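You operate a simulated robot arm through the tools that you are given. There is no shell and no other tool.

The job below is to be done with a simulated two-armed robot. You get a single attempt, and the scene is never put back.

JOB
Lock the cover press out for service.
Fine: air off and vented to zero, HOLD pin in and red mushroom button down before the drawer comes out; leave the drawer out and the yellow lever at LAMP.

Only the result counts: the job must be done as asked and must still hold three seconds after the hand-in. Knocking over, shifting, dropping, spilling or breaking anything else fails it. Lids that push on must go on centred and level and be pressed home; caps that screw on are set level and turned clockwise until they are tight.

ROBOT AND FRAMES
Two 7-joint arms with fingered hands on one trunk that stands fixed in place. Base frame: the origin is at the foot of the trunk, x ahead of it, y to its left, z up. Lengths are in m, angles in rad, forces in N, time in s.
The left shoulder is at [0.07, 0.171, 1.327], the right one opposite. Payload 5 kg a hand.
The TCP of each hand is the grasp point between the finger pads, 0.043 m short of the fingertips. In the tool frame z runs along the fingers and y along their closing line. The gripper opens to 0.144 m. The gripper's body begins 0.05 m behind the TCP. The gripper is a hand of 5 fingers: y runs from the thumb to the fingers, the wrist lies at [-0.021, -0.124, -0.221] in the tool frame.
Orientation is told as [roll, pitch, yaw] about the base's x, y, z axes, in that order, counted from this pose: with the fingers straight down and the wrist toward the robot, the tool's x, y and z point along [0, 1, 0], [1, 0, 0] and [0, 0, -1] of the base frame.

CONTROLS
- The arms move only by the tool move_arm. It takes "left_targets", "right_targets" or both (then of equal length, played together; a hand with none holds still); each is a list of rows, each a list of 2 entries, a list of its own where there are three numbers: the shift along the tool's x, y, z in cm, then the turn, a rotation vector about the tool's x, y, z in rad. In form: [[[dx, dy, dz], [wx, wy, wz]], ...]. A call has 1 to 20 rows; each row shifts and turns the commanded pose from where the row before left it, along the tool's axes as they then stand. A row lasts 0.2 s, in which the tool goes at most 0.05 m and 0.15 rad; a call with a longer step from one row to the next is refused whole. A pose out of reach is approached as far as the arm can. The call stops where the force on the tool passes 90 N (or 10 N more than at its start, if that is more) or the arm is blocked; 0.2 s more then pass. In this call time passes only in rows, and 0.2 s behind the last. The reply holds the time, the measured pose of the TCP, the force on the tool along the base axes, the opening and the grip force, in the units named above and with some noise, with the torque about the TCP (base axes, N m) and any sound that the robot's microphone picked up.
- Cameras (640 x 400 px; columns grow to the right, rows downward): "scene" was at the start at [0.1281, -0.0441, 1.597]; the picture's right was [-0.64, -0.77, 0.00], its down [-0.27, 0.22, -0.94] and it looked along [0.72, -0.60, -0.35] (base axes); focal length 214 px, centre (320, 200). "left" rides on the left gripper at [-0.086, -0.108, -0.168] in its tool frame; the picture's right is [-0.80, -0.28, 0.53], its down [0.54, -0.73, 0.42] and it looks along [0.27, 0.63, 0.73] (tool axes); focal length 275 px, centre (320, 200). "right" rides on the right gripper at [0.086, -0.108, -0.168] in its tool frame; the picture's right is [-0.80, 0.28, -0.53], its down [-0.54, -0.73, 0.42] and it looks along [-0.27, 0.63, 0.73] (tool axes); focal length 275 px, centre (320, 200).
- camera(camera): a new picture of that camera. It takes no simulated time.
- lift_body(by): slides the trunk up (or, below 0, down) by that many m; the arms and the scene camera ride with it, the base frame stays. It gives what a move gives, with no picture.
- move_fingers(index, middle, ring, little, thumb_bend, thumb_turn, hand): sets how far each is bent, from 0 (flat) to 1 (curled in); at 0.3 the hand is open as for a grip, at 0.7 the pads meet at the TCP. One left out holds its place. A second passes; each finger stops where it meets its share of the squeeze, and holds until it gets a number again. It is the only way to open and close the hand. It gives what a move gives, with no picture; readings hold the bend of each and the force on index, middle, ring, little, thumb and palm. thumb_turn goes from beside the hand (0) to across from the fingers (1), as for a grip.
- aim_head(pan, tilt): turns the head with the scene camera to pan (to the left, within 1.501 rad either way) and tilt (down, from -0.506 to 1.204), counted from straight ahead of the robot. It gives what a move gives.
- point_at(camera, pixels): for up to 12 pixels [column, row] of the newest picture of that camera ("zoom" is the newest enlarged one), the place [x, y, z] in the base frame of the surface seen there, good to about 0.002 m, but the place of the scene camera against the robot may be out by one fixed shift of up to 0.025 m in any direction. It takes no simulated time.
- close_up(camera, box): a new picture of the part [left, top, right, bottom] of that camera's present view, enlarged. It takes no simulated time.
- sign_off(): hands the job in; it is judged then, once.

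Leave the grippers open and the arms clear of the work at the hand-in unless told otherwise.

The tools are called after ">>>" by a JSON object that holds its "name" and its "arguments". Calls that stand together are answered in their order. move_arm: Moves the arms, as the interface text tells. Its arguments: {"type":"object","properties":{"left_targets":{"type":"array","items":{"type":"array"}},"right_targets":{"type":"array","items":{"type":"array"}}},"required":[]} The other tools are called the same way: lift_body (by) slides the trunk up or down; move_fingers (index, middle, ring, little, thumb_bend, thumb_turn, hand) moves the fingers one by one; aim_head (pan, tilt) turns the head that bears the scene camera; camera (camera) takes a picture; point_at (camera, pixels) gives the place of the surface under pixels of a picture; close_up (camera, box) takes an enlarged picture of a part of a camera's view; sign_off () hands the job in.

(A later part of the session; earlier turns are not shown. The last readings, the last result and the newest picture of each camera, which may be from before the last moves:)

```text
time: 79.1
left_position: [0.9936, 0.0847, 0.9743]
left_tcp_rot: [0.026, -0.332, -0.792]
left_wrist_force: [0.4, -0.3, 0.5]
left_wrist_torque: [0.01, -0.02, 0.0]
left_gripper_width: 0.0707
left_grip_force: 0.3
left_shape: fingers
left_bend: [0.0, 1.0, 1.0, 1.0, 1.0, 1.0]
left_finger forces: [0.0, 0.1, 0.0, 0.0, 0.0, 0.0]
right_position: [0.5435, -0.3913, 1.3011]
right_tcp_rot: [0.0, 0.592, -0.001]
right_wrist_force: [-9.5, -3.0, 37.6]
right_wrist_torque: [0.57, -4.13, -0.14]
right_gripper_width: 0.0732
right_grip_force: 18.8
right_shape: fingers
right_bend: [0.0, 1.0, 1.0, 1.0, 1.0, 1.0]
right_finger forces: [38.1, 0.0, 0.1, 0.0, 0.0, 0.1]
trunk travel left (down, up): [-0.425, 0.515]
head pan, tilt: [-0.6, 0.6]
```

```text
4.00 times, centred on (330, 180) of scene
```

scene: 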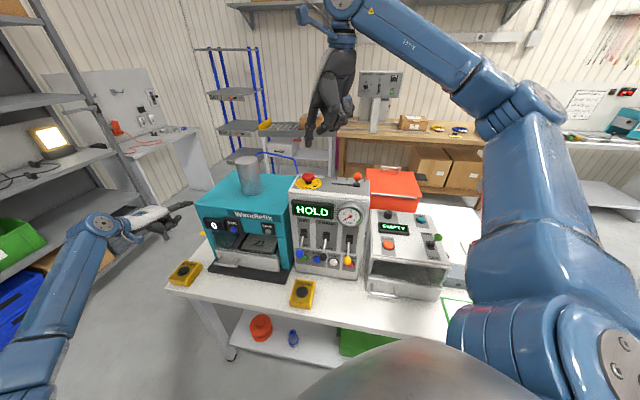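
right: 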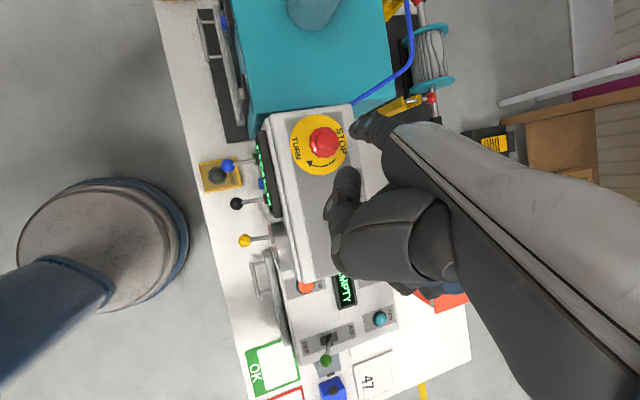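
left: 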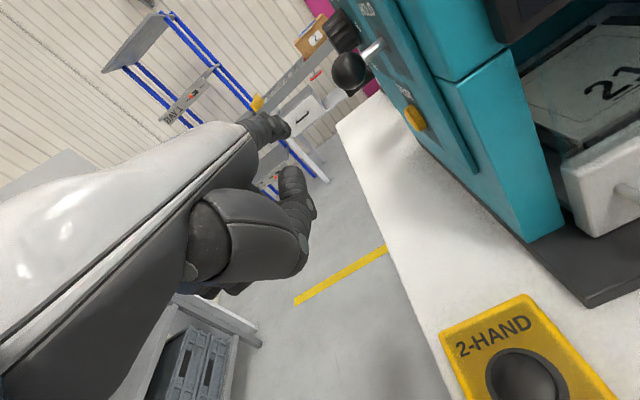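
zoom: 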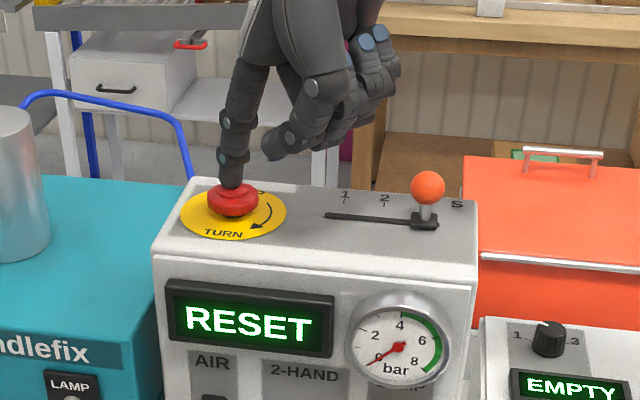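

The mushroom is down (display RESET, 38 N at the end stop). I'll lift the finger straight up and verify it stays down.

>>> {"name": "move_arm", "arguments": {"right_targets": [[[0, -0.56, -0.82], [0, 0, 0]], [[0, -2.54, -3.71], [0, 0, 0]], [[0, -2.54, -3.71], [0, 0, 0]], [[0, -2.54, -3.71], [0, 0, 0]]]}}

>>> {"name": "close_up", "arguments": {"camera": "scene", "box": [190, 150, 390, 290]}}

>>> {"name": "camera", "arguments": {"camera": "right"}}

```text
time: 80.1
left_position: [0.9972, 0.0829, 0.9705]
left_tcp_rot: [0.023, -0.329, -0.791]
left_wrist_force: [-0.2, 0.1, 0.0]
left_wrist_torque: [-0.04, -0.02, 0.0]
left_gripper_width: 0.0707
left_grip_force: 0.0
left_shape: fingers
left_bend: [0.0, 1.0, 1.0, 1.0, 1.0, 1.0]
left_finger forces: [0.0, 0.1, 0.0, 0.0, 0.0, 0.0]
right_position: [0.549, -0.3901, 1.4403]
right_tcp_rot: [-0.001, 0.601, -0.002]
right_wrist_force: [0.2, 0.7, -0.2]
right_wrist_torque: [-0.02, 0.02, 0.01]
right_gripper_width: 0.0706
right_grip_force: 0.1
right_shape: fingers
right_bend: [0.0, 1.0, 1.0, 1.0, 1.0, 1.0]
right_finger forces: [0.1, 0.0, 0.0, 0.0, 0.0, 0.1]
trunk travel left (down, up): [-0.425, 0.515]
head pan, tilt: [-0.6, 0.6]
```

```text
2.86 times, centred on (290, 220) of scene
```

zoom: 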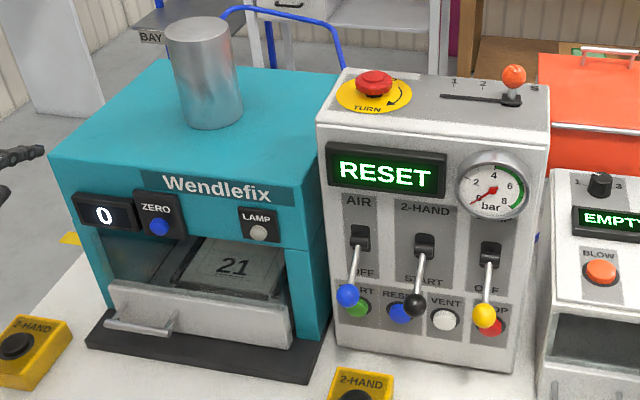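

```text
taken
```

right: 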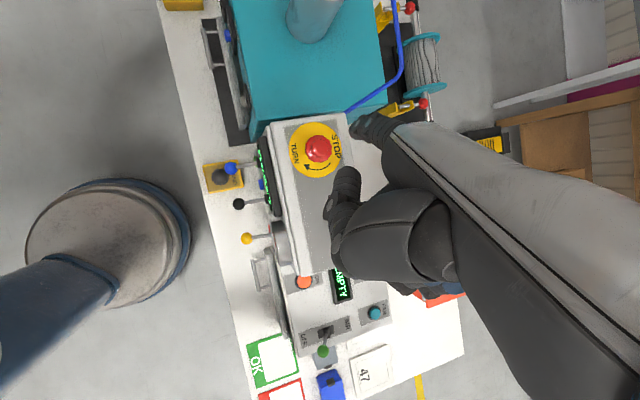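

The mushroom stays down, display RESET, gauge 0, HOLD pin in. Now the drawer: I'll draw the left hand back from the press side, tilt the index to point steeply down (~60°), and slide it over in front of the drawer handle.

>>> {"name": "move_arm", "arguments": {"left_targets": [[[0, -4.05, -1.39], [0, 0, 0]], [[0, -4.05, -1.39], [0, 0, 0]], [[0, -4.05, -1.39], [0, 0, 0]], [[0, -4.05, -1.39], [0, 0, 0]], [[0, -4.05, -1.39], [0, 0, 0]], [[0, -4.05, -1.39], [0, 0, 0]], [[0, -4.05, -1.39], [0, 0, 0]], [[0, 0, 0], [0.13, 0, 0]], [[0, 0, 0], [0.13, 0, 0]], [[0, 0, 0], [0.13, 0, 0]], [[0, 0, 0], [0.13, 0, 0]], [[0, 0, 0], [0.13, 0, 0]], [[-4.54, 0, 0], [0, 0, 0]], [[-4.54, 0, 0], [0, 0, 0]], [[-4.54, 0, 0], [0, 0, 0]], [[-4.54, 0, 0], [0, 0, 0]], [[-4.54, 0, 0], [0, 0, 0]], [[0, 0, 0], [0, 0, 0]]]}}

>>> {"name": "camera", "arguments": {"camera": "left"}}

>>> {"name": "camera", "arguments": {"camera": "scene"}}

```text
time: 83.9
left_position: [0.6256, 0.1336, 0.9665]
left_tcp_rot: [0.022, 0.323, -0.774]
left_wrist_force: [0.8, 0.4, -0.5]
left_wrist_torque: [-0.01, 0.01, -0.02]
left_gripper_width: 0.0704
left_grip_force: 0.0
left_shape: fingers
left_bend: [0.0, 1.0, 1.0, 1.0, 1.0, 1.0]
left_finger forces: [0.0, 0.0, 0.0, 0.0, 0.1, 0.0]
right_position: [0.5497, -0.3902, 1.4401]
right_tcp_rot: [0.0, 0.599, -0.003]
right_wrist_force: [0.7, 0.3, -0.6]
right_wrist_torque: [-0.04, -0.01, -0.01]
right_gripper_width: 0.0708
right_grip_force: 0.0
right_shape: fingers
right_bend: [0.0, 1.0, 1.0, 1.0, 1.0, 1.0]
right_finger forces: [0.0, 0.1, 0.0, 0.0, 0.0, 0.0]
trunk travel left (down, up): [-0.425, 0.515]
head pan, tilt: [-0.6, 0.6]
```

```text
taken
```

left: 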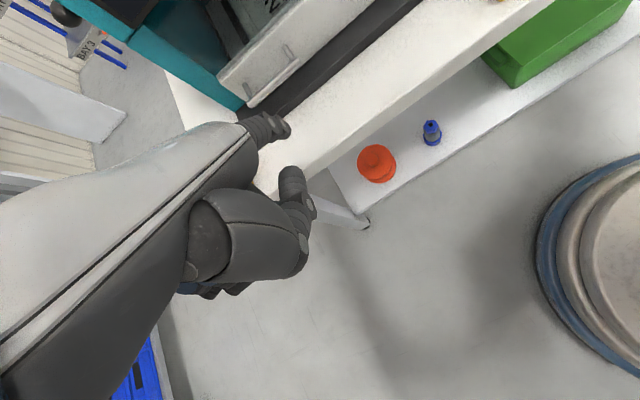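

```text
taken
```

scene: 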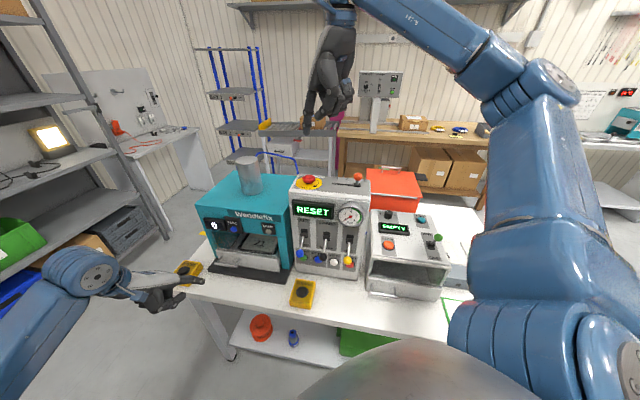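

The left index now points down in front of the handle (handle at about (275,72)). I'll measure handle and fingertip.

>>> {"name": "close_up", "arguments": {"camera": "left", "box": [200, 20, 360, 150]}}

>>> {"name": "point_at", "arguments": {"camera": "left", "pixels": [[275, 81], [255, 98], [295, 63], [250, 90], [290, 52], [286, 130], [283, 122], [276, 117], [262, 124], [230, 70], [225, 92], [300, 100]]}}

```text
3.08 times, centred on (280, 85) of left
```

zoom: 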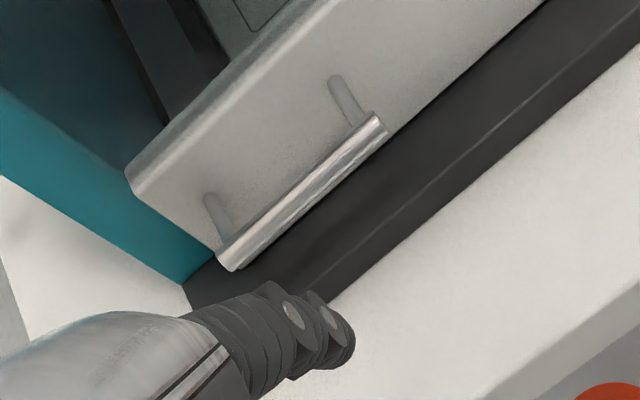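

```text
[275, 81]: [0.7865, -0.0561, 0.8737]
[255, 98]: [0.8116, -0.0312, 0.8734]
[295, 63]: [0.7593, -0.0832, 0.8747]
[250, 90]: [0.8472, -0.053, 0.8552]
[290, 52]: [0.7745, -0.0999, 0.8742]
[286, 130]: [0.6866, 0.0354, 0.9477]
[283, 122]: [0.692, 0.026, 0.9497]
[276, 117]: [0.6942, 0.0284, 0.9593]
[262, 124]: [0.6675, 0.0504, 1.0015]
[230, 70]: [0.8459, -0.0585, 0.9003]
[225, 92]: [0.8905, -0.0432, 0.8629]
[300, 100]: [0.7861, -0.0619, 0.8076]
```

Handle bar centre: f' ≈0.603, z≈0.869, drawer face about 3.7 cm behind it; my tip is at z≈0.94. I'll move forward 15 cm over the bar, then start down 6 cm into the gap.

>>> {"name": "move_arm", "arguments": {"left_targets": [[[0, 3.59, -1.2], [0, 0, 0]], [[0, 3.59, -1.2], [0, 0, 0]], [[0, 3.59, -1.2], [0, 0, 0]], [[0, 3.59, -1.2], [0, 0, 0]], [[0, 0.63, 1.9], [0, 0, 0]], [[0, 0, 0], [0, 0, 0]]]}}

>>> {"name": "camera", "arguments": {"camera": "left"}}

>>> {"name": "close_up", "arguments": {"camera": "left", "box": [200, 40, 400, 190]}}

>>> {"name": "close_up", "arguments": {"camera": "scene", "box": [160, 180, 320, 310]}}

```text
time: 85.3
left_position: [0.7329, 0.0269, 0.9464]
left_tcp_rot: [0.025, 0.321, -0.773]
left_wrist_force: [-0.4, 0.4, -0.1]
left_wrist_torque: [0.02, 0.01, 0.0]
left_gripper_width: 0.0704
left_grip_force: 0.2
left_shape: fingers
left_bend: [0.0, 1.0, 1.0, 1.0, 1.0, 1.0]
left_finger forces: [0.7, 0.1, 0.0, 0.0, 0.0, 0.0]
right_position: [0.5479, -0.3902, 1.4392]
right_tcp_rot: [0.001, 0.601, -0.001]
right_wrist_force: [0.0, 0.0, 0.3]
right_wrist_torque: [0.01, 0.01, 0.03]
right_gripper_width: 0.0707
right_grip_force: 0.0
right_shape: fingers
right_bend: [0.0, 1.0, 1.0, 1.0, 1.0, 1.0]
right_finger forces: [0.0, 0.0, 0.0, 0.0, 0.0, 0.0]
trunk travel left (down, up): [-0.425, 0.515]
head pan, tilt: [-0.6, 0.6]
```

```text
taken
```

left: 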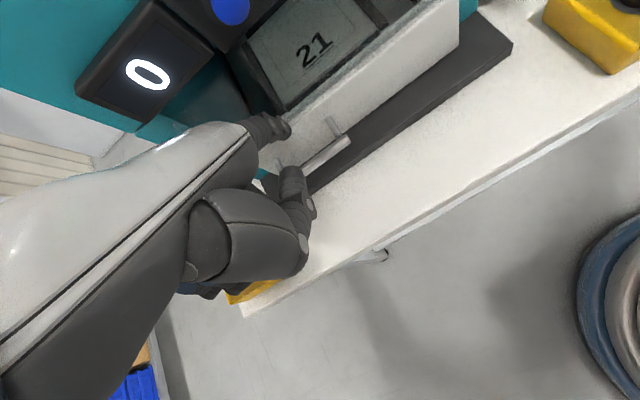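

```text
2.67 times, centred on (300, 115) of left
```

zoom: 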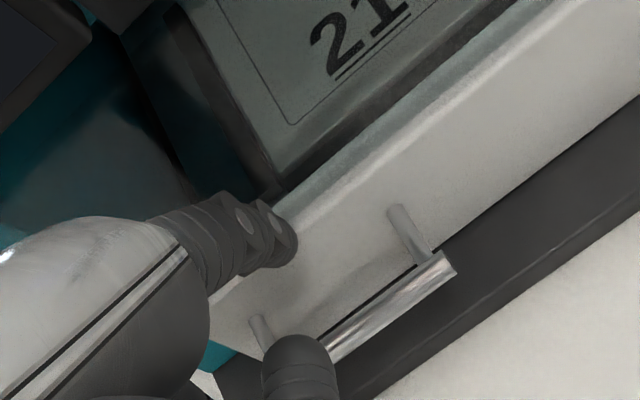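

```text
3.08 times, centred on (240, 245) of scene
```

zoom: 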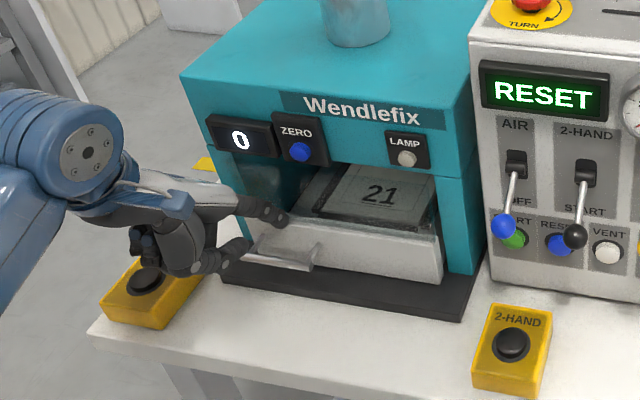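

A light touch (0.7 N): the index tip seems to graze the drawer's upper front edge. I'll measure the tip against the bar.

>>> {"name": "point_at", "arguments": {"camera": "left", "pixels": [[287, 131], [283, 122], [276, 117], [340, 143], [325, 155], [336, 127], [295, 115], [300, 140], [291, 175], [298, 190], [280, 160]]}}

```text
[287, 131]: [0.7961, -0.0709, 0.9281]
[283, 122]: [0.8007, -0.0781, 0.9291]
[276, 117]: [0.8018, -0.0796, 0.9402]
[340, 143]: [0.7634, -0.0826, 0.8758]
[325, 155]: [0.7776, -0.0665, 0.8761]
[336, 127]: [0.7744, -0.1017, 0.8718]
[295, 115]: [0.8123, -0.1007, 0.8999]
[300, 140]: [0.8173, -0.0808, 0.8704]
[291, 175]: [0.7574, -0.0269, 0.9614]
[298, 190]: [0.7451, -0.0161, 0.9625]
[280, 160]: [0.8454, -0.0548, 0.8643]
```

The tip sits at f'≈0.63, z≈0.92. The gap behind the bar is narrow (0.608–0.640), so a steeper finger fits better: I'll rise 4 cm, tilt another 0.35 rad, and re-position above the gap.

>>> {"name": "move_arm", "arguments": {"left_targets": [[[0, -1.27, -3.79], [0, 0, 0]], [[0, 0, 0], [0.117, 0, 0]], [[0, 0, 0], [0.117, 0, 0]], [[0, 0, 0], [0.117, 0, 0]], [[0, 1.02, -0.81], [0, 0, 0]], [[0, 0, 0], [0, 0, 0]]]}}

>>> {"name": "camera", "arguments": {"camera": "left"}}

>>> {"name": "close_up", "arguments": {"camera": "left", "box": [220, 60, 400, 200]}}

>>> {"name": "close_up", "arguments": {"camera": "scene", "box": [160, 180, 320, 310]}}

```text
time: 86.7
left_position: [0.7417, 0.0181, 0.9854]
left_tcp_rot: [0.029, 0.672, -0.764]
left_wrist_force: [0.2, -0.2, 0.8]
left_wrist_torque: [-0.04, 0.01, 0.01]
left_gripper_width: 0.0706
left_grip_force: 0.1
left_shape: fingers
left_bend: [0.0, 1.0, 1.0, 1.0, 1.0, 1.0]
left_finger forces: [0.0, 0.0, 0.0, 0.0, 0.0, 0.1]
right_position: [0.5488, -0.391, 1.4404]
right_tcp_rot: [0.0, 0.601, -0.002]
right_wrist_force: [0.4, -0.4, -0.1]
right_wrist_torque: [-0.01, 0.01, 0.04]
right_gripper_width: 0.071
right_grip_force: 0.1
right_shape: fingers
right_bend: [0.0, 1.0, 1.0, 1.0, 1.0, 1.0]
right_finger forces: [0.0, 0.0, 0.0, 0.0, 0.0, 0.0]
trunk travel left (down, up): [-0.425, 0.515]
head pan, tilt: [-0.6, 0.6]
```

```text
taken
```

left: 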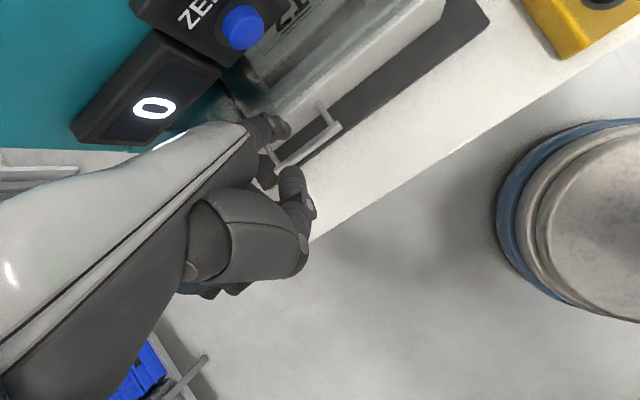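

```text
2.86 times, centred on (310, 130) of left
```

zoom: 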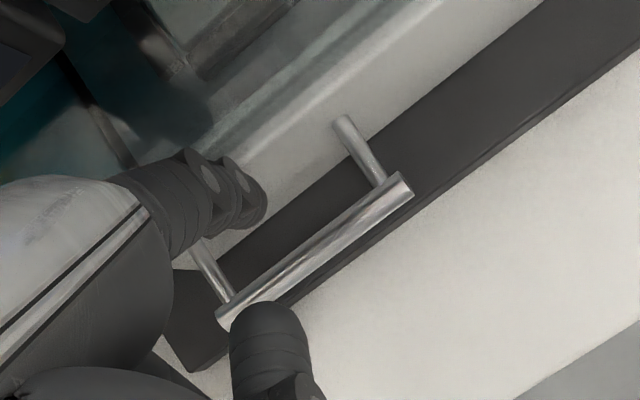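

```text
3.08 times, centred on (240, 245) of scene
```

zoom: 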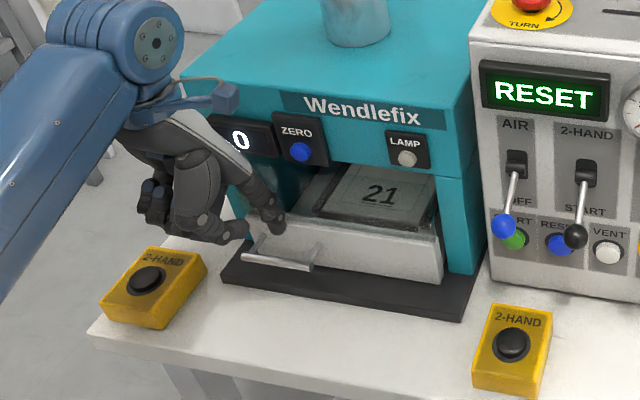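

The finger is above the gap. I'll measure the fingertip, bar and drawer face once more.

>>> {"name": "point_at", "arguments": {"camera": "left", "pixels": [[287, 131], [283, 122], [276, 117], [265, 125], [311, 147], [326, 136], [295, 156], [293, 108], [289, 165], [300, 205], [268, 170], [272, 153]]}}

```text
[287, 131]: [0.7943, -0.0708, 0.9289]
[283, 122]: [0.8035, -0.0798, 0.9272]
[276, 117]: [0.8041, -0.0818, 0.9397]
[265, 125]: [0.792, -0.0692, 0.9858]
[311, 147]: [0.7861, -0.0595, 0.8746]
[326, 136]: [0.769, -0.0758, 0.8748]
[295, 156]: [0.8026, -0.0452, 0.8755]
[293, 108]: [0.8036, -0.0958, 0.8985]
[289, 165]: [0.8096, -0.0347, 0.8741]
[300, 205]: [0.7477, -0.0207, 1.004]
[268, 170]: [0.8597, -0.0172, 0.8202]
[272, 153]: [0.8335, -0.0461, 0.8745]
```

Fingertip spans f' 0.612–0.633, the gap 0.608–0.640: aligned. I'll lower in small rows, 6.5 cm total, watching the force.

>>> {"name": "move_arm", "arguments": {"left_targets": [[[0, 1.24, 1.57], [0, 0, 0]], [[0, 1.24, 1.57], [0, 0, 0]], [[0, 0.78, 0.98], [0, 0, 0]], [[0, 0.78, 0.98], [0, 0, 0]], [[0, 0, 0], [0, 0, 0]]]}}

>>> {"name": "camera", "arguments": {"camera": "left"}}

>>> {"name": "close_up", "arguments": {"camera": "left", "box": [220, 60, 400, 200]}}

>>> {"name": "close_up", "arguments": {"camera": "scene", "box": [190, 220, 290, 300]}}

```text
time: 87.9
left_position: [0.7417, 0.0204, 0.9209]
left_tcp_rot: [0.029, 0.672, -0.764]
left_wrist_force: [0.0, -0.9, -0.2]
left_wrist_torque: [0.03, 0.0, -0.01]
left_gripper_width: 0.0704
left_grip_force: 0.1
left_shape: fingers
left_bend: [0.0, 1.0, 1.0, 1.0, 1.0, 1.0]
left_finger forces: [0.0, 0.0, 0.1, 0.0, 0.0, 0.0]
right_position: [0.548, -0.3913, 1.4398]
right_tcp_rot: [-0.001, 0.602, -0.003]
right_wrist_force: [-0.3, -0.7, 0.6]
right_wrist_torque: [0.04, 0.02, 0.01]
right_gripper_width: 0.071
right_grip_force: 0.1
right_shape: fingers
right_bend: [0.0, 1.0, 1.0, 1.0, 1.0, 1.0]
right_finger forces: [0.1, 0.0, 0.1, 0.1, 0.1, 0.0]
trunk travel left (down, up): [-0.425, 0.515]
head pan, tilt: [-0.6, 0.6]
```

```text
taken
```

left: 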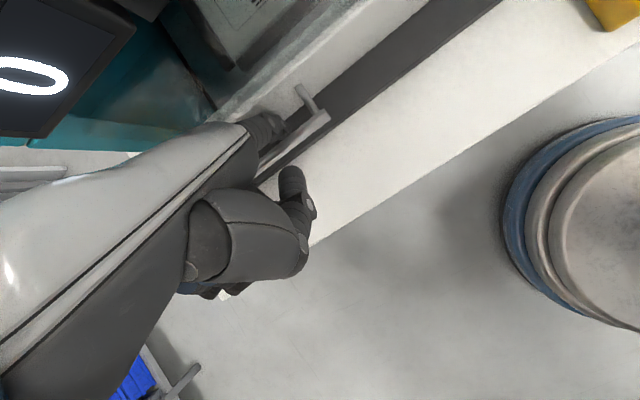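

```text
2.86 times, centred on (310, 130) of left
```

zoom: 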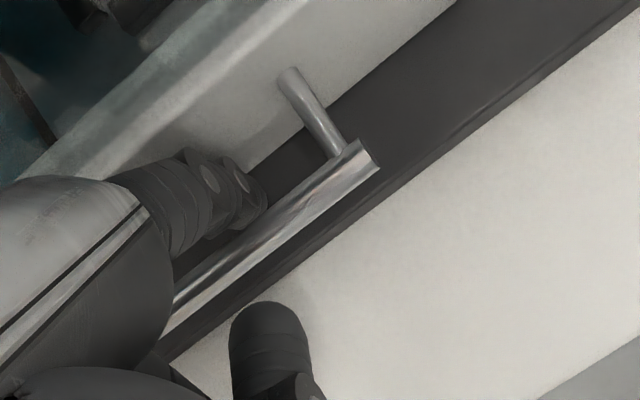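

```text
5.00 times, centred on (240, 260) of scene
```

zoom: 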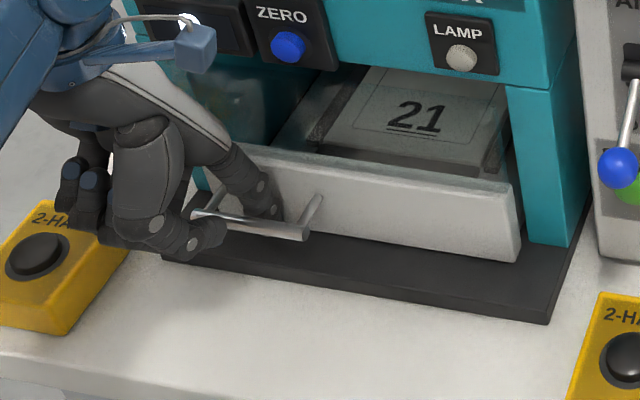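

The index is hooked behind the bar without touching. I'll pull straight back (-f') 4 cm in 1 cm rows and feel the load.

>>> {"name": "move_arm", "arguments": {"left_targets": [[[0, -0.783, 0.622], [0, 0, 0]], [[0, -0.783, 0.622], [0, 0, 0]], [[0, -0.783, 0.622], [0, 0, 0]], [[0, -0.783, 0.622], [0, 0, 0]]]}}

>>> {"name": "close_up", "arguments": {"camera": "scene", "box": [180, 210, 300, 310]}}

>>> {"name": "camera", "arguments": {"camera": "left"}}

```text
time: 88.9
left_position: [0.7134, 0.0477, 0.9203]
left_tcp_rot: [0.032, 0.673, -0.765]
left_wrist_force: [0.5, -0.4, 0.3]
left_wrist_torque: [-0.01, -0.02, 0.02]
left_gripper_width: 0.0708
left_grip_force: 0.1
left_shape: fingers
left_bend: [0.0, 1.0, 1.0, 1.0, 1.0, 1.0]
left_finger forces: [0.5, 0.0, 0.0, 0.1, 0.1, 0.1]
right_position: [0.5494, -0.3895, 1.4399]
right_tcp_rot: [-0.001, 0.602, -0.002]
right_wrist_force: [0.4, -0.4, -0.5]
right_wrist_torque: [-0.02, -0.02, 0.0]
right_gripper_width: 0.0708
right_grip_force: 0.1
right_shape: fingers
right_bend: [0.0, 1.0, 1.0, 1.0, 1.0, 1.0]
right_finger forces: [0.1, 0.0, 0.1, 0.1, 0.1, 0.1]
trunk travel left (down, up): [-0.425, 0.515]
head pan, tilt: [-0.6, 0.6]
```

```text
4.00 times, centred on (240, 260) of scene
```

zoom: 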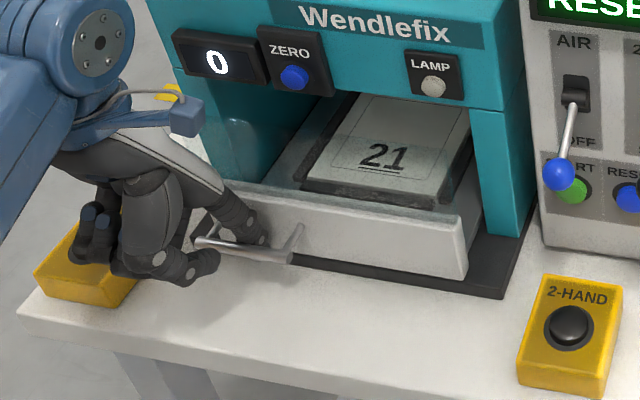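

```text
taken
```

left: 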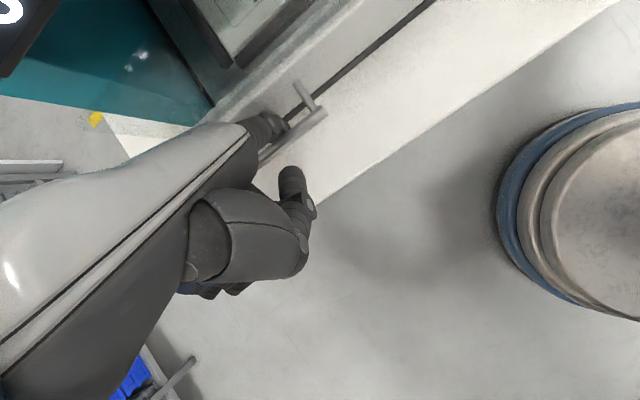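

The drawer slides out easily (0.5 N). I'll pull another 7.5 cm in 1.5 cm rows.

>>> {"name": "move_arm", "arguments": {"left_targets": [[[0, -1.17, 0.93], [0, 0, 0]], [[0, -1.17, 0.93], [0, 0, 0]], [[0, -1.17, 0.93], [0, 0, 0]], [[0, -1.17, 0.93], [0, 0, 0]], [[0, -1.17, 0.93], [0, 0, 0]]]}}

>>> {"name": "close_up", "arguments": {"camera": "scene", "box": [180, 210, 300, 310]}}

>>> {"name": "camera", "arguments": {"camera": "left"}}

```text
time: 90.1
left_position: [0.6598, 0.1008, 0.9215]
left_tcp_rot: [0.027, 0.673, -0.763]
left_wrist_force: [-0.2, 0.0, -0.2]
left_wrist_torque: [0.0, -0.04, 0.0]
left_gripper_width: 0.0704
left_grip_force: 0.0
left_shape: fingers
left_bend: [0.0, 1.0, 1.0, 1.0, 1.0, 1.0]
left_finger forces: [0.0, 0.0, 0.0, 0.1, 0.1, 0.0]
right_position: [0.5488, -0.391, 1.441]
right_tcp_rot: [0.0, 0.601, -0.001]
right_wrist_force: [-1.0, 0.5, 0.0]
right_wrist_torque: [-0.05, -0.03, 0.03]
right_gripper_width: 0.0709
right_grip_force: 0.0
right_shape: fingers
right_bend: [0.0, 1.0, 1.0, 1.0, 1.0, 1.0]
right_finger forces: [0.0, 0.0, 0.0, 0.1, 0.1, 0.0]
trunk travel left (down, up): [-0.425, 0.515]
head pan, tilt: [-0.6, 0.6]
```

```text
4.00 times, centred on (240, 260) of scene
```

zoom: 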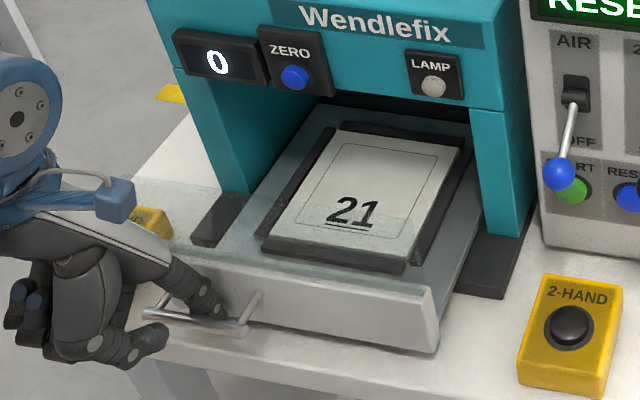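

```text
taken
```

left: 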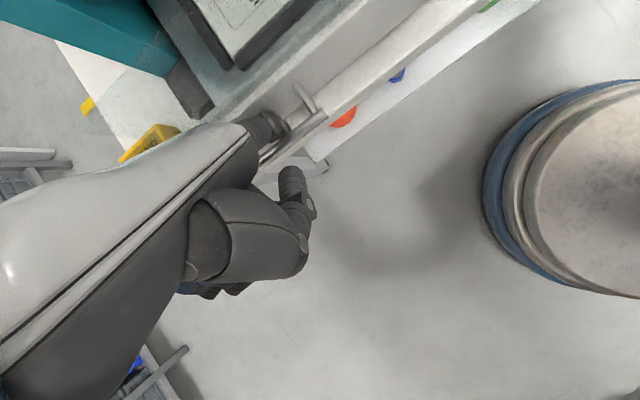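

The drawer is some 11 cm out with no resistance. I'll pull on gently in 1 cm rows to find its end stop.

>>> {"name": "move_arm", "arguments": {"left_targets": [[[0, -0.783, 0.622], [0, 0, 0]], [[0, -0.783, 0.622], [0, 0, 0]], [[0, -0.783, 0.622], [0, 0, 0]], [[0, 0, 0], [0, 0, 0]]]}}

>>> {"name": "close_up", "arguments": {"camera": "scene", "box": [180, 210, 300, 310]}}

```text
time: 91.1
left_position: [0.6392, 0.1192, 0.9215]
left_tcp_rot: [0.03, 0.673, -0.765]
left_wrist_force: [0.8, -0.2, 0.4]
left_wrist_torque: [0.02, 0.01, -0.03]
left_gripper_width: 0.071
left_grip_force: 0.1
left_shape: fingers
left_bend: [0.0, 1.0, 1.0, 1.0, 1.0, 1.0]
left_finger forces: [0.5, 0.0, 0.0, 0.1, 0.1, 0.0]
right_position: [0.5505, -0.3914, 1.441]
right_tcp_rot: [0.0, 0.6, -0.003]
right_wrist_force: [0.4, -0.4, 0.0]
right_wrist_torque: [-0.01, -0.05, 0.01]
right_gripper_width: 0.0708
right_grip_force: 0.1
right_shape: fingers
right_bend: [0.0, 1.0, 1.0, 1.0, 1.0, 1.0]
right_finger forces: [0.0, 0.1, 0.1, 0.0, 0.1, 0.0]
trunk travel left (down, up): [-0.425, 0.515]
head pan, tilt: [-0.6, 0.6]
```

```text
4.00 times, centred on (240, 260) of scene
```

zoom: 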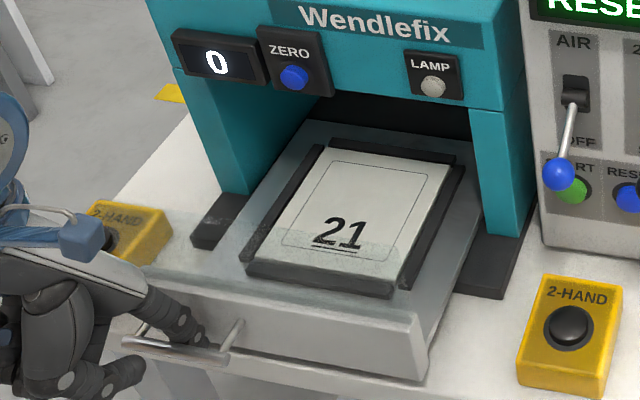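

Still no stop at about 13 cm. I'll continue by 1 cm rows, ready to halt when the force rises.

>>> {"name": "move_arm", "arguments": {"left_targets": [[[0, -0.783, 0.622], [0, 0, 0]], [[0, -0.783, 0.622], [0, 0, 0]], [[0, 0, 0], [0, 0, 0]]]}}

>>> {"name": "close_up", "arguments": {"camera": "scene", "box": [180, 210, 300, 310]}}

```text
time: 91.9
left_position: [0.6263, 0.1354, 0.9214]
left_tcp_rot: [0.029, 0.674, -0.765]
left_wrist_force: [-0.4, 0.4, -0.5]
left_wrist_torque: [-0.03, -0.01, -0.01]
left_gripper_width: 0.0705
left_grip_force: 0.1
left_shape: fingers
left_bend: [0.0, 1.0, 1.0, 1.0, 1.0, 1.0]
left_finger forces: [0.1, 0.1, 0.0, 0.0, 0.0, 0.0]
right_position: [0.5489, -0.3914, 1.4391]
right_tcp_rot: [0.0, 0.6, 0.0]
right_wrist_force: [0.1, -0.3, -1.4]
right_wrist_torque: [-0.02, 0.02, 0.01]
right_gripper_width: 0.0709
right_grip_force: 0.1
right_shape: fingers
right_bend: [0.0, 1.0, 1.0, 1.0, 1.0, 1.0]
right_finger forces: [0.0, 0.0, 0.0, 0.1, 0.0, 0.1]
trunk travel left (down, up): [-0.425, 0.515]
head pan, tilt: [-0.6, 0.6]
```

```text
4.00 times, centred on (240, 260) of scene
```

zoom: 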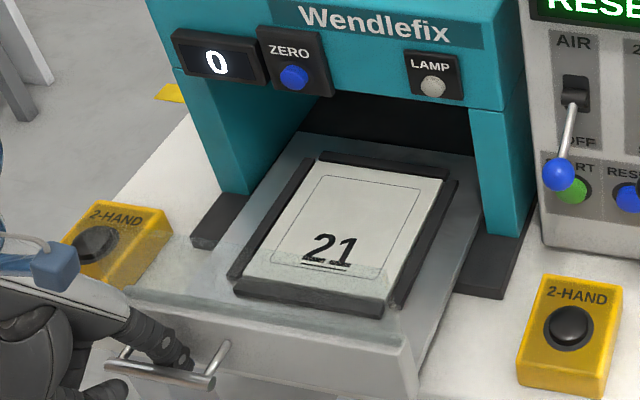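

Out about 15 cm, mould fully clear of the press. I'll try 2 cm more for the stop.

>>> {"name": "move_arm", "arguments": {"left_targets": [[[0, -0.783, 0.622], [0, 0, 0]], [[0, -0.783, 0.622], [0, 0, 0]], [[0, 0, 0], [0, 0, 0]]]}}

>>> {"name": "close_up", "arguments": {"camera": "scene", "box": [180, 210, 300, 310]}}

>>> {"name": "camera", "arguments": {"camera": "left"}}

```text
time: 92.7
left_position: [0.612, 0.1503, 0.9206]
left_tcp_rot: [0.03, 0.674, -0.765]
left_wrist_force: [0.0, -1.0, -0.9]
left_wrist_torque: [0.0, 0.01, 0.02]
left_gripper_width: 0.0703
left_grip_force: 0.0
left_shape: fingers
left_bend: [0.0, 1.0, 1.0, 1.0, 1.0, 1.0]
left_finger forces: [0.1, 0.0, 0.0, 0.0, 0.0, 0.0]
right_position: [0.5487, -0.3916, 1.44]
right_tcp_rot: [-0.001, 0.601, -0.003]
right_wrist_force: [0.2, -0.9, -0.1]
right_wrist_torque: [0.02, 0.0, 0.02]
right_gripper_width: 0.0708
right_grip_force: 0.0
right_shape: fingers
right_bend: [0.0, 1.0, 1.0, 1.0, 1.0, 1.0]
right_finger forces: [0.0, 0.0, 0.1, 0.0, 0.0, 0.1]
trunk travel left (down, up): [-0.425, 0.515]
head pan, tilt: [-0.6, 0.6]
```

```text
4.00 times, centred on (240, 260) of scene
```

zoom: 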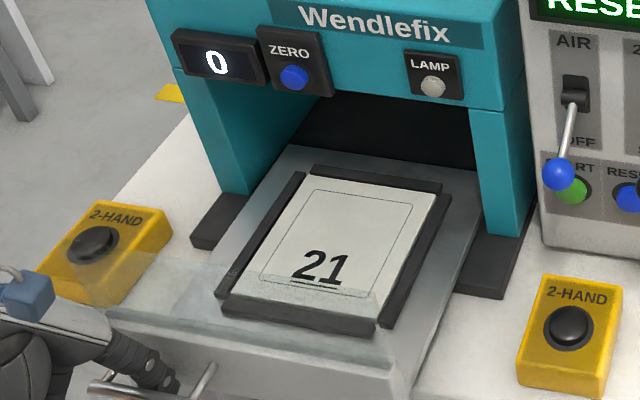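

```text
taken
```

left: 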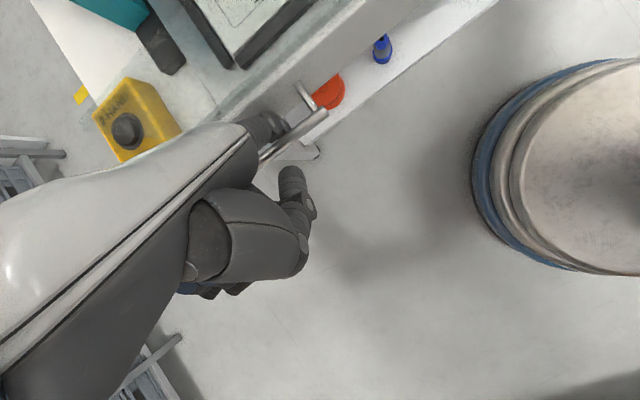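

About 17 cm out, still sliding with almost no force; the drawer's rear is still inside. I'll go on 2 cm more.

>>> {"name": "move_arm", "arguments": {"left_targets": [[[0, -0.783, 0.622], [0, 0, 0]], [[0, -0.783, 0.622], [0, 0, 0]], [[0, 0, 0], [0, 0, 0]]]}}

>>> {"name": "close_up", "arguments": {"camera": "scene", "box": [180, 210, 300, 310]}}

```text
time: 93.5
left_position: [0.5982, 0.1638, 0.9209]
left_tcp_rot: [0.03, 0.673, -0.764]
left_wrist_force: [-0.5, 0.3, 0.1]
left_wrist_torque: [-0.01, -0.02, 0.02]
left_gripper_width: 0.0707
left_grip_force: 0.5
left_shape: fingers
left_bend: [0.0, 1.0, 1.0, 1.0, 1.0, 1.0]
left_finger forces: [0.1, 0.0, 0.0, 0.1, 0.0, 0.0]
right_position: [0.5492, -0.392, 1.4388]
right_tcp_rot: [0.001, 0.599, -0.002]
right_wrist_force: [-0.3, 0.3, -0.1]
right_wrist_torque: [0.01, 0.02, -0.01]
right_gripper_width: 0.071
right_grip_force: 0.0
right_shape: fingers
right_bend: [0.0, 1.0, 1.0, 1.0, 1.0, 1.0]
right_finger forces: [0.0, 0.0, 0.0, 0.0, 0.0, 0.0]
trunk travel left (down, up): [-0.425, 0.515]
head pan, tilt: [-0.6, 0.6]
```

```text
4.00 times, centred on (240, 260) of scene
```

zoom: 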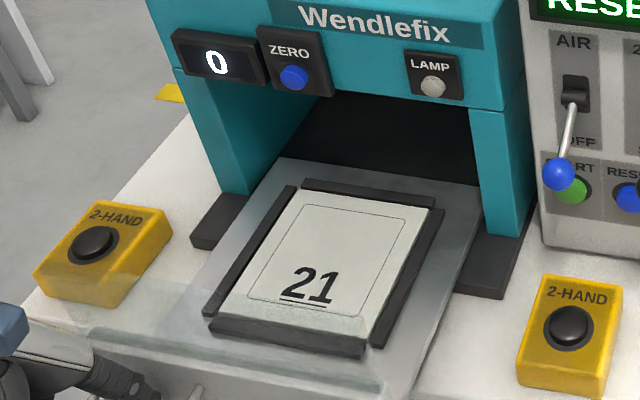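

Roughly 19 cm out. I'll measure the drawer's rear edge against the press front to judge what remains.

>>> {"name": "point_at", "arguments": {"camera": "zoom", "pixels": [[380, 172], [300, 163], [460, 185], [215, 320], [380, 385], [260, 180], [500, 230], [200, 240], [490, 290]]}}

>>> {"name": "camera", "arguments": {"camera": "scene"}}

```text
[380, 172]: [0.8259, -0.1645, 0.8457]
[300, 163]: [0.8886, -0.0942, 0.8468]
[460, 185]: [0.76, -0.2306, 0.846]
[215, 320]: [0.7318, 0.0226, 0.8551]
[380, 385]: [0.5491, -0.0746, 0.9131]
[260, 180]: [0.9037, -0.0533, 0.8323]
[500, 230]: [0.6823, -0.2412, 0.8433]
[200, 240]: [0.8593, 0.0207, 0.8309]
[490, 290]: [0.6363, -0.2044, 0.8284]
```

```text
taken
```

scene: 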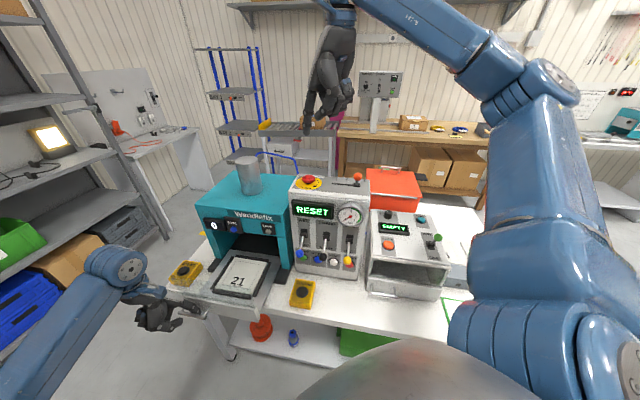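

About 5 cm of the drawer is still inside the press. I'll try one more cm to feel for a stop.

>>> {"name": "move_arm", "arguments": {"left_targets": [[[0, -0.4, 0.31], [0, 0, 0]], [[0, -0.4, 0.31], [0, 0, 0]], [[0, 0, 0], [0, 0, 0]]]}}

>>> {"name": "close_up", "arguments": {"camera": "scene", "box": [180, 210, 300, 310]}}

>>> {"name": "point_at", "arguments": {"camera": "zoom", "pixels": [[380, 180], [300, 171], [375, 390]]}}

```text
time: 94.3
left_position: [0.591, 0.1704, 0.9228]
left_tcp_rot: [0.03, 0.675, -0.765]
left_wrist_force: [0.5, -0.8, -0.8]
left_wrist_torque: [-0.04, 0.02, 0.0]
left_gripper_width: 0.0711
left_grip_force: 1.0
left_shape: fingers
left_bend: [0.0, 1.0, 1.0, 1.0, 1.0, 1.0]
left_finger forces: [0.6, 0.0, 0.1, 0.0, 0.1, 0.0]
right_position: [0.5505, -0.3922, 1.4396]
right_tcp_rot: [0.0, 0.6, -0.001]
right_wrist_force: [-0.6, -0.3, 0.0]
right_wrist_torque: [0.0, -0.02, 0.01]
right_gripper_width: 0.0707
right_grip_force: 0.1
right_shape: fingers
right_bend: [0.0, 1.0, 1.0, 1.0, 1.0, 1.0]
right_finger forces: [0.1, 0.0, 0.0, 0.1, 0.1, 0.0]
trunk travel left (down, up): [-0.425, 0.515]
head pan, tilt: [-0.6, 0.6]
```

```text
4.00 times, centred on (240, 260) of scene
```

zoom: 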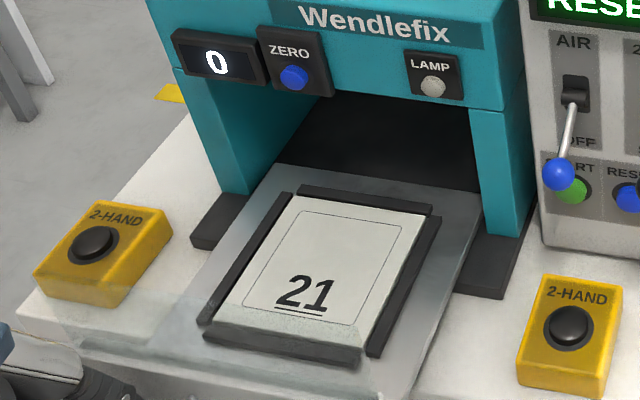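

```text
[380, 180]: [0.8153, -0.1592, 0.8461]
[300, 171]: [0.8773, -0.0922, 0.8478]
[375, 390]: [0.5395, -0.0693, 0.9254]
```

Still free at 20 cm. One careful further 1.5 cm to look for the stop.

>>> {"name": "move_arm", "arguments": {"left_targets": [[[0, -0.4, 0.31], [0, 0, 0]], [[0, -0.4, 0.31], [0, 0, 0]], [[0, -0.4, 0.31], [0, 0, 0]], [[0, 0, 0], [0, 0, 0]]]}}

>>> {"name": "close_up", "arguments": {"camera": "scene", "box": [180, 210, 300, 310]}}

>>> {"name": "point_at", "arguments": {"camera": "zoom", "pixels": [[380, 185], [300, 176], [370, 180]]}}

```text
time: 95.3
left_position: [0.5791, 0.1806, 0.921]
left_tcp_rot: [0.029, 0.675, -0.763]
left_wrist_force: [-0.7, 0.8, 1.1]
left_wrist_torque: [0.0, -0.02, 0.01]
left_gripper_width: 0.0706
left_grip_force: 0.1
left_shape: fingers
left_bend: [0.0, 1.0, 1.0, 1.0, 1.0, 1.0]
left_finger forces: [0.0, 0.0, 0.1, 0.0, 0.1, 0.0]
right_position: [0.5483, -0.3909, 1.4404]
right_tcp_rot: [-0.003, 0.599, -0.003]
right_wrist_force: [0.1, -1.0, -1.1]
right_wrist_torque: [0.05, -0.02, 0.03]
right_gripper_width: 0.0709
right_grip_force: 0.1
right_shape: fingers
right_bend: [0.0, 1.0, 1.0, 1.0, 1.0, 1.0]
right_finger forces: [0.0, 0.0, 0.0, 0.0, 0.0, 0.1]
trunk travel left (down, up): [-0.425, 0.515]
head pan, tilt: [-0.6, 0.6]
```

```text
4.00 times, centred on (240, 260) of scene
```

zoom: 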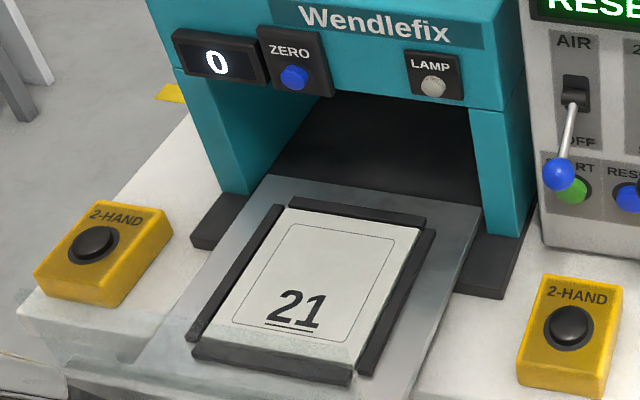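

```text
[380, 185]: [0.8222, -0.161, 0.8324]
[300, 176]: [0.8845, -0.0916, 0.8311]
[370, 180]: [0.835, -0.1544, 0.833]
```

The drawer is about 21.5 cm out with only ~3 cm left in the press; that is fully out, so I stop pulling. I'll ease the finger off the bar (5 mm forward) and lift it straight up out of the handle.

>>> {"name": "move_arm", "arguments": {"left_targets": [[[0, 0.39, -0.31], [0, 0, 0]], [[0, -1.24, -1.57], [0, 0, 0]], [[0, -2.49, -3.13], [0, 0, 0]], [[0, -2.49, -3.13], [0, 0, 0]], [[0, -2.49, -3.13], [0, 0, 0]], [[0, 0, 0], [0, 0, 0]]]}}

>>> {"name": "camera", "arguments": {"camera": "left"}}

>>> {"name": "camera", "arguments": {"camera": "scene"}}

```text
time: 96.7
left_position: [0.5819, 0.1758, 1.063]
left_tcp_rot: [0.029, 0.675, -0.766]
left_wrist_force: [0.4, -0.5, -0.1]
left_wrist_torque: [0.02, -0.01, -0.02]
left_gripper_width: 0.0704
left_grip_force: 0.0
left_shape: fingers
left_bend: [0.0, 1.0, 1.0, 1.0, 1.0, 1.0]
left_finger forces: [0.0, 0.0, 0.1, 0.0, 0.1, 0.0]
right_position: [0.5492, -0.3904, 1.4402]
right_tcp_rot: [0.001, 0.599, -0.003]
right_wrist_force: [0.4, 0.4, -0.1]
right_wrist_torque: [0.0, 0.03, 0.01]
right_gripper_width: 0.0707
right_grip_force: 0.1
right_shape: fingers
right_bend: [0.0, 1.0, 1.0, 1.0, 1.0, 1.0]
right_finger forces: [0.1, 0.1, 0.1, 0.0, 0.0, 0.0]
trunk travel left (down, up): [-0.425, 0.515]
head pan, tilt: [-0.6, 0.6]
```

```text
taken
```

left: 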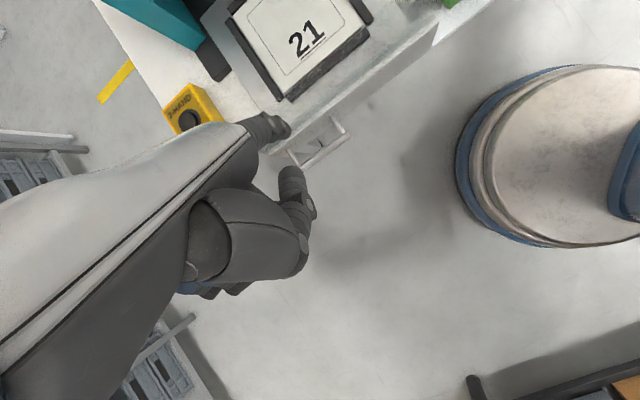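

```text
taken
```

scene: 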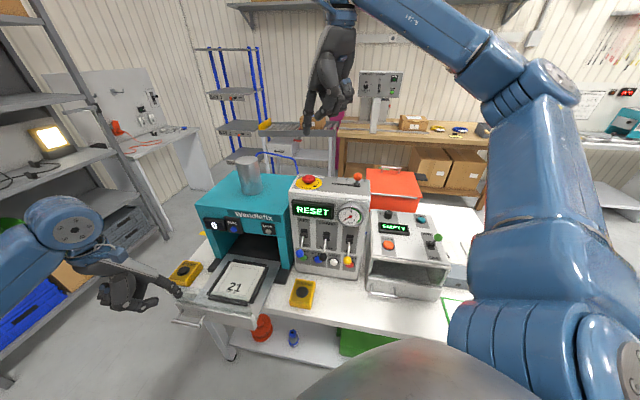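

The drawer stays out. The left hand is clear. For the yellow lever I'll use the right index from below, coming from the robot's right side; first raise the trunk 0.4 m so the right arm can fold down in front.

>>> {"name": "lift_body", "arguments": {"by": 0.4}}

>>> {"name": "move_arm", "arguments": {"right_targets": [[[0, 0, 0], [-0.1333, 0, 0]], [[0, 0, 0], [-0.1333, 0, 0]], [[0, 0, 0], [-0.1333, 0, 0]], [[0, 0, 0], [-0.1333, 0, 0]], [[0, 0, 0], [-0.1333, 0, 0]], [[0, 0, 0], [-0.1333, 0, 0]], [[-1.55, -1.69, 3.74], [0, 0, 0]], [[-1.55, -1.69, 3.74], [0, 0, 0]], [[-1.55, -1.69, 3.74], [0, 0, 0]], [[-1.55, -1.69, 3.74], [0, 0, 0]], [[-1.55, -1.69, 3.74], [0, 0, 0]], [[-1.55, -1.69, 3.74], [0, 0, 0]], [[-1.55, -1.69, 3.74], [0, 0, 0]], [[-1.55, -1.69, 3.74], [0, 0, 0]], [[-1.55, -1.69, 3.74], [0, 0, 0]], [[-1.55, -1.69, 3.74], [0, 0, 0]], [[-1.55, -1.69, 3.74], [0, 0, 0]]]}}

>>> {"name": "camera", "arguments": {"camera": "right"}}

>>> {"name": "camera", "arguments": {"camera": "scene"}}

```text
time: 100.5
left_position: [0.5809, 0.1745, 1.4625]
left_tcp_rot: [0.029, 0.672, -0.765]
left_wrist_force: [0.6, -0.1, -0.6]
left_wrist_torque: [0.01, -0.01, 0.02]
left_gripper_width: 0.0706
left_grip_force: 0.1
left_shape: fingers
left_bend: [0.0, 1.0, 1.0, 1.0, 1.0, 1.0]
left_finger forces: [0.0, 0.1, 0.0, 0.0, 0.0, 0.1]
right_position: [0.5482, -0.3906, 1.8399]
right_tcp_rot: [0.001, 0.601, -0.003]
right_wrist_force: [-0.1, -1.5, 0.3]
right_wrist_torque: [0.01, -0.03, -0.01]
right_gripper_width: 0.0709
right_grip_force: 0.2
right_shape: fingers
right_bend: [0.0, 1.0, 1.0, 1.0, 1.0, 1.0]
right_finger forces: [0.0, 0.0, 0.1, 0.0, 0.0, 0.0]
trunk travel left (down, up): [-0.825, 0.115]
head pan, tilt: [-0.6, 0.6]
```

```text
time: 104.1
left_position: [0.5805, 0.1738, 1.4634]
left_tcp_rot: [0.029, 0.674, -0.764]
left_wrist_force: [0.1, 0.3, -0.3]
left_wrist_torque: [0.02, -0.01, 0.0]
left_gripper_width: 0.0706
left_grip_force: 0.2
left_shape: fingers
left_bend: [0.0, 1.0, 1.0, 1.0, 1.0, 1.0]
left_finger forces: [0.1, 0.0, 0.0, 0.1, 0.0, 0.0]
right_position: [0.4485, -0.5639, 1.3991]
right_tcp_rot: [0.0, -0.199, -0.001]
right_wrist_force: [-1.3, -0.2, -0.9]
right_wrist_torque: [0.06, -0.03, -0.01]
right_gripper_width: 0.0706
right_grip_force: 0.1
right_shape: fingers
right_bend: [0.0, 1.0, 1.0, 1.0, 1.0, 1.0]
right_finger forces: [0.1, 0.0, 0.0, 0.1, 0.1, 0.0]
trunk travel left (down, up): [-0.825, 0.115]
head pan, tilt: [-0.6, 0.6]
```

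```text
taken
```

right: 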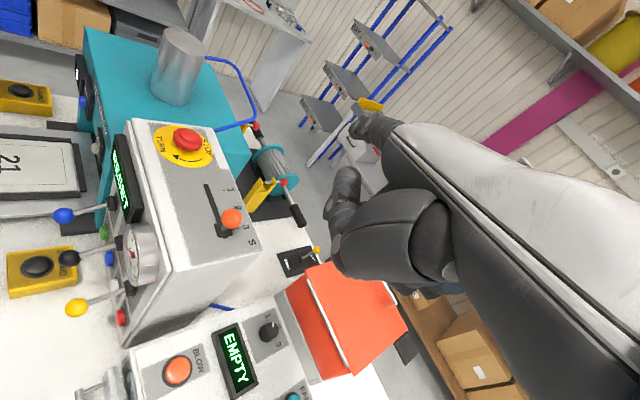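

```text
taken
```

scene: 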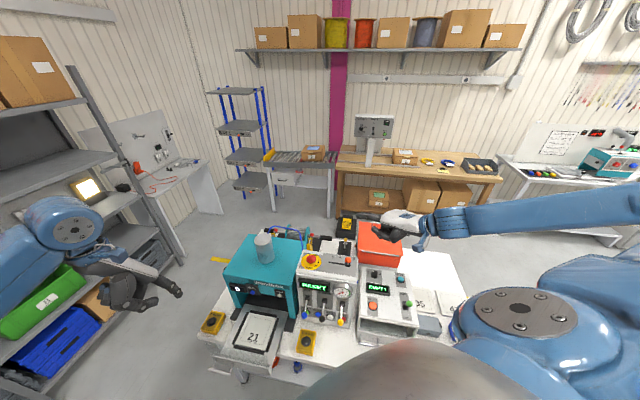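

Reached well. The display text changed; I'll read it and check the surroundings.

>>> {"name": "close_up", "arguments": {"camera": "scene", "box": [200, 220, 430, 390]}}

>>> {"name": "close_up", "arguments": {"camera": "right", "box": [0, 120, 240, 400]}}

>>> {"name": "point_at", "arguments": {"camera": "right", "pixels": [[77, 307], [70, 258], [63, 215], [90, 390], [110, 380], [178, 370], [120, 345], [140, 335], [360, 125], [350, 122]]}}

```text
2.35 times, centred on (315, 305) of scene
```

zoom: 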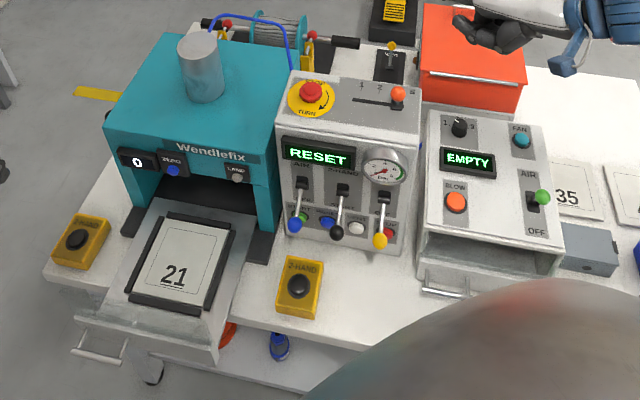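

```text
1.43 times, centred on (120, 260) of right
```

zoom: 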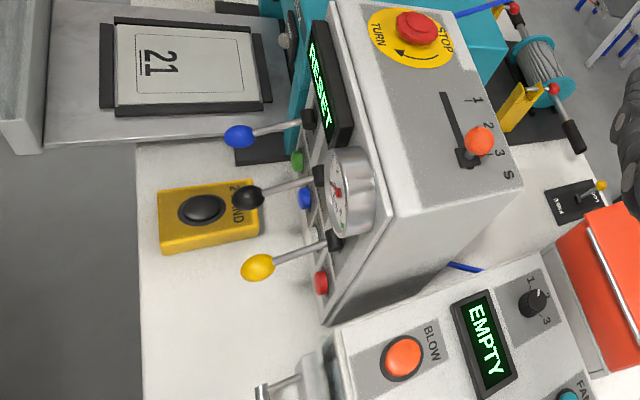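

```text
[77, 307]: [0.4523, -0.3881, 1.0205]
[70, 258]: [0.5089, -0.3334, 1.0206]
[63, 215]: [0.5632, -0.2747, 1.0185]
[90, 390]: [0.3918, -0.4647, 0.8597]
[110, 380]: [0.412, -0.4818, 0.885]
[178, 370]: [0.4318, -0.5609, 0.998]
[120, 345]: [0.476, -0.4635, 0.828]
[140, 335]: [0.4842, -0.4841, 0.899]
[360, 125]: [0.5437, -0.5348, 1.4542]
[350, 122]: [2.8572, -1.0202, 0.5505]
```

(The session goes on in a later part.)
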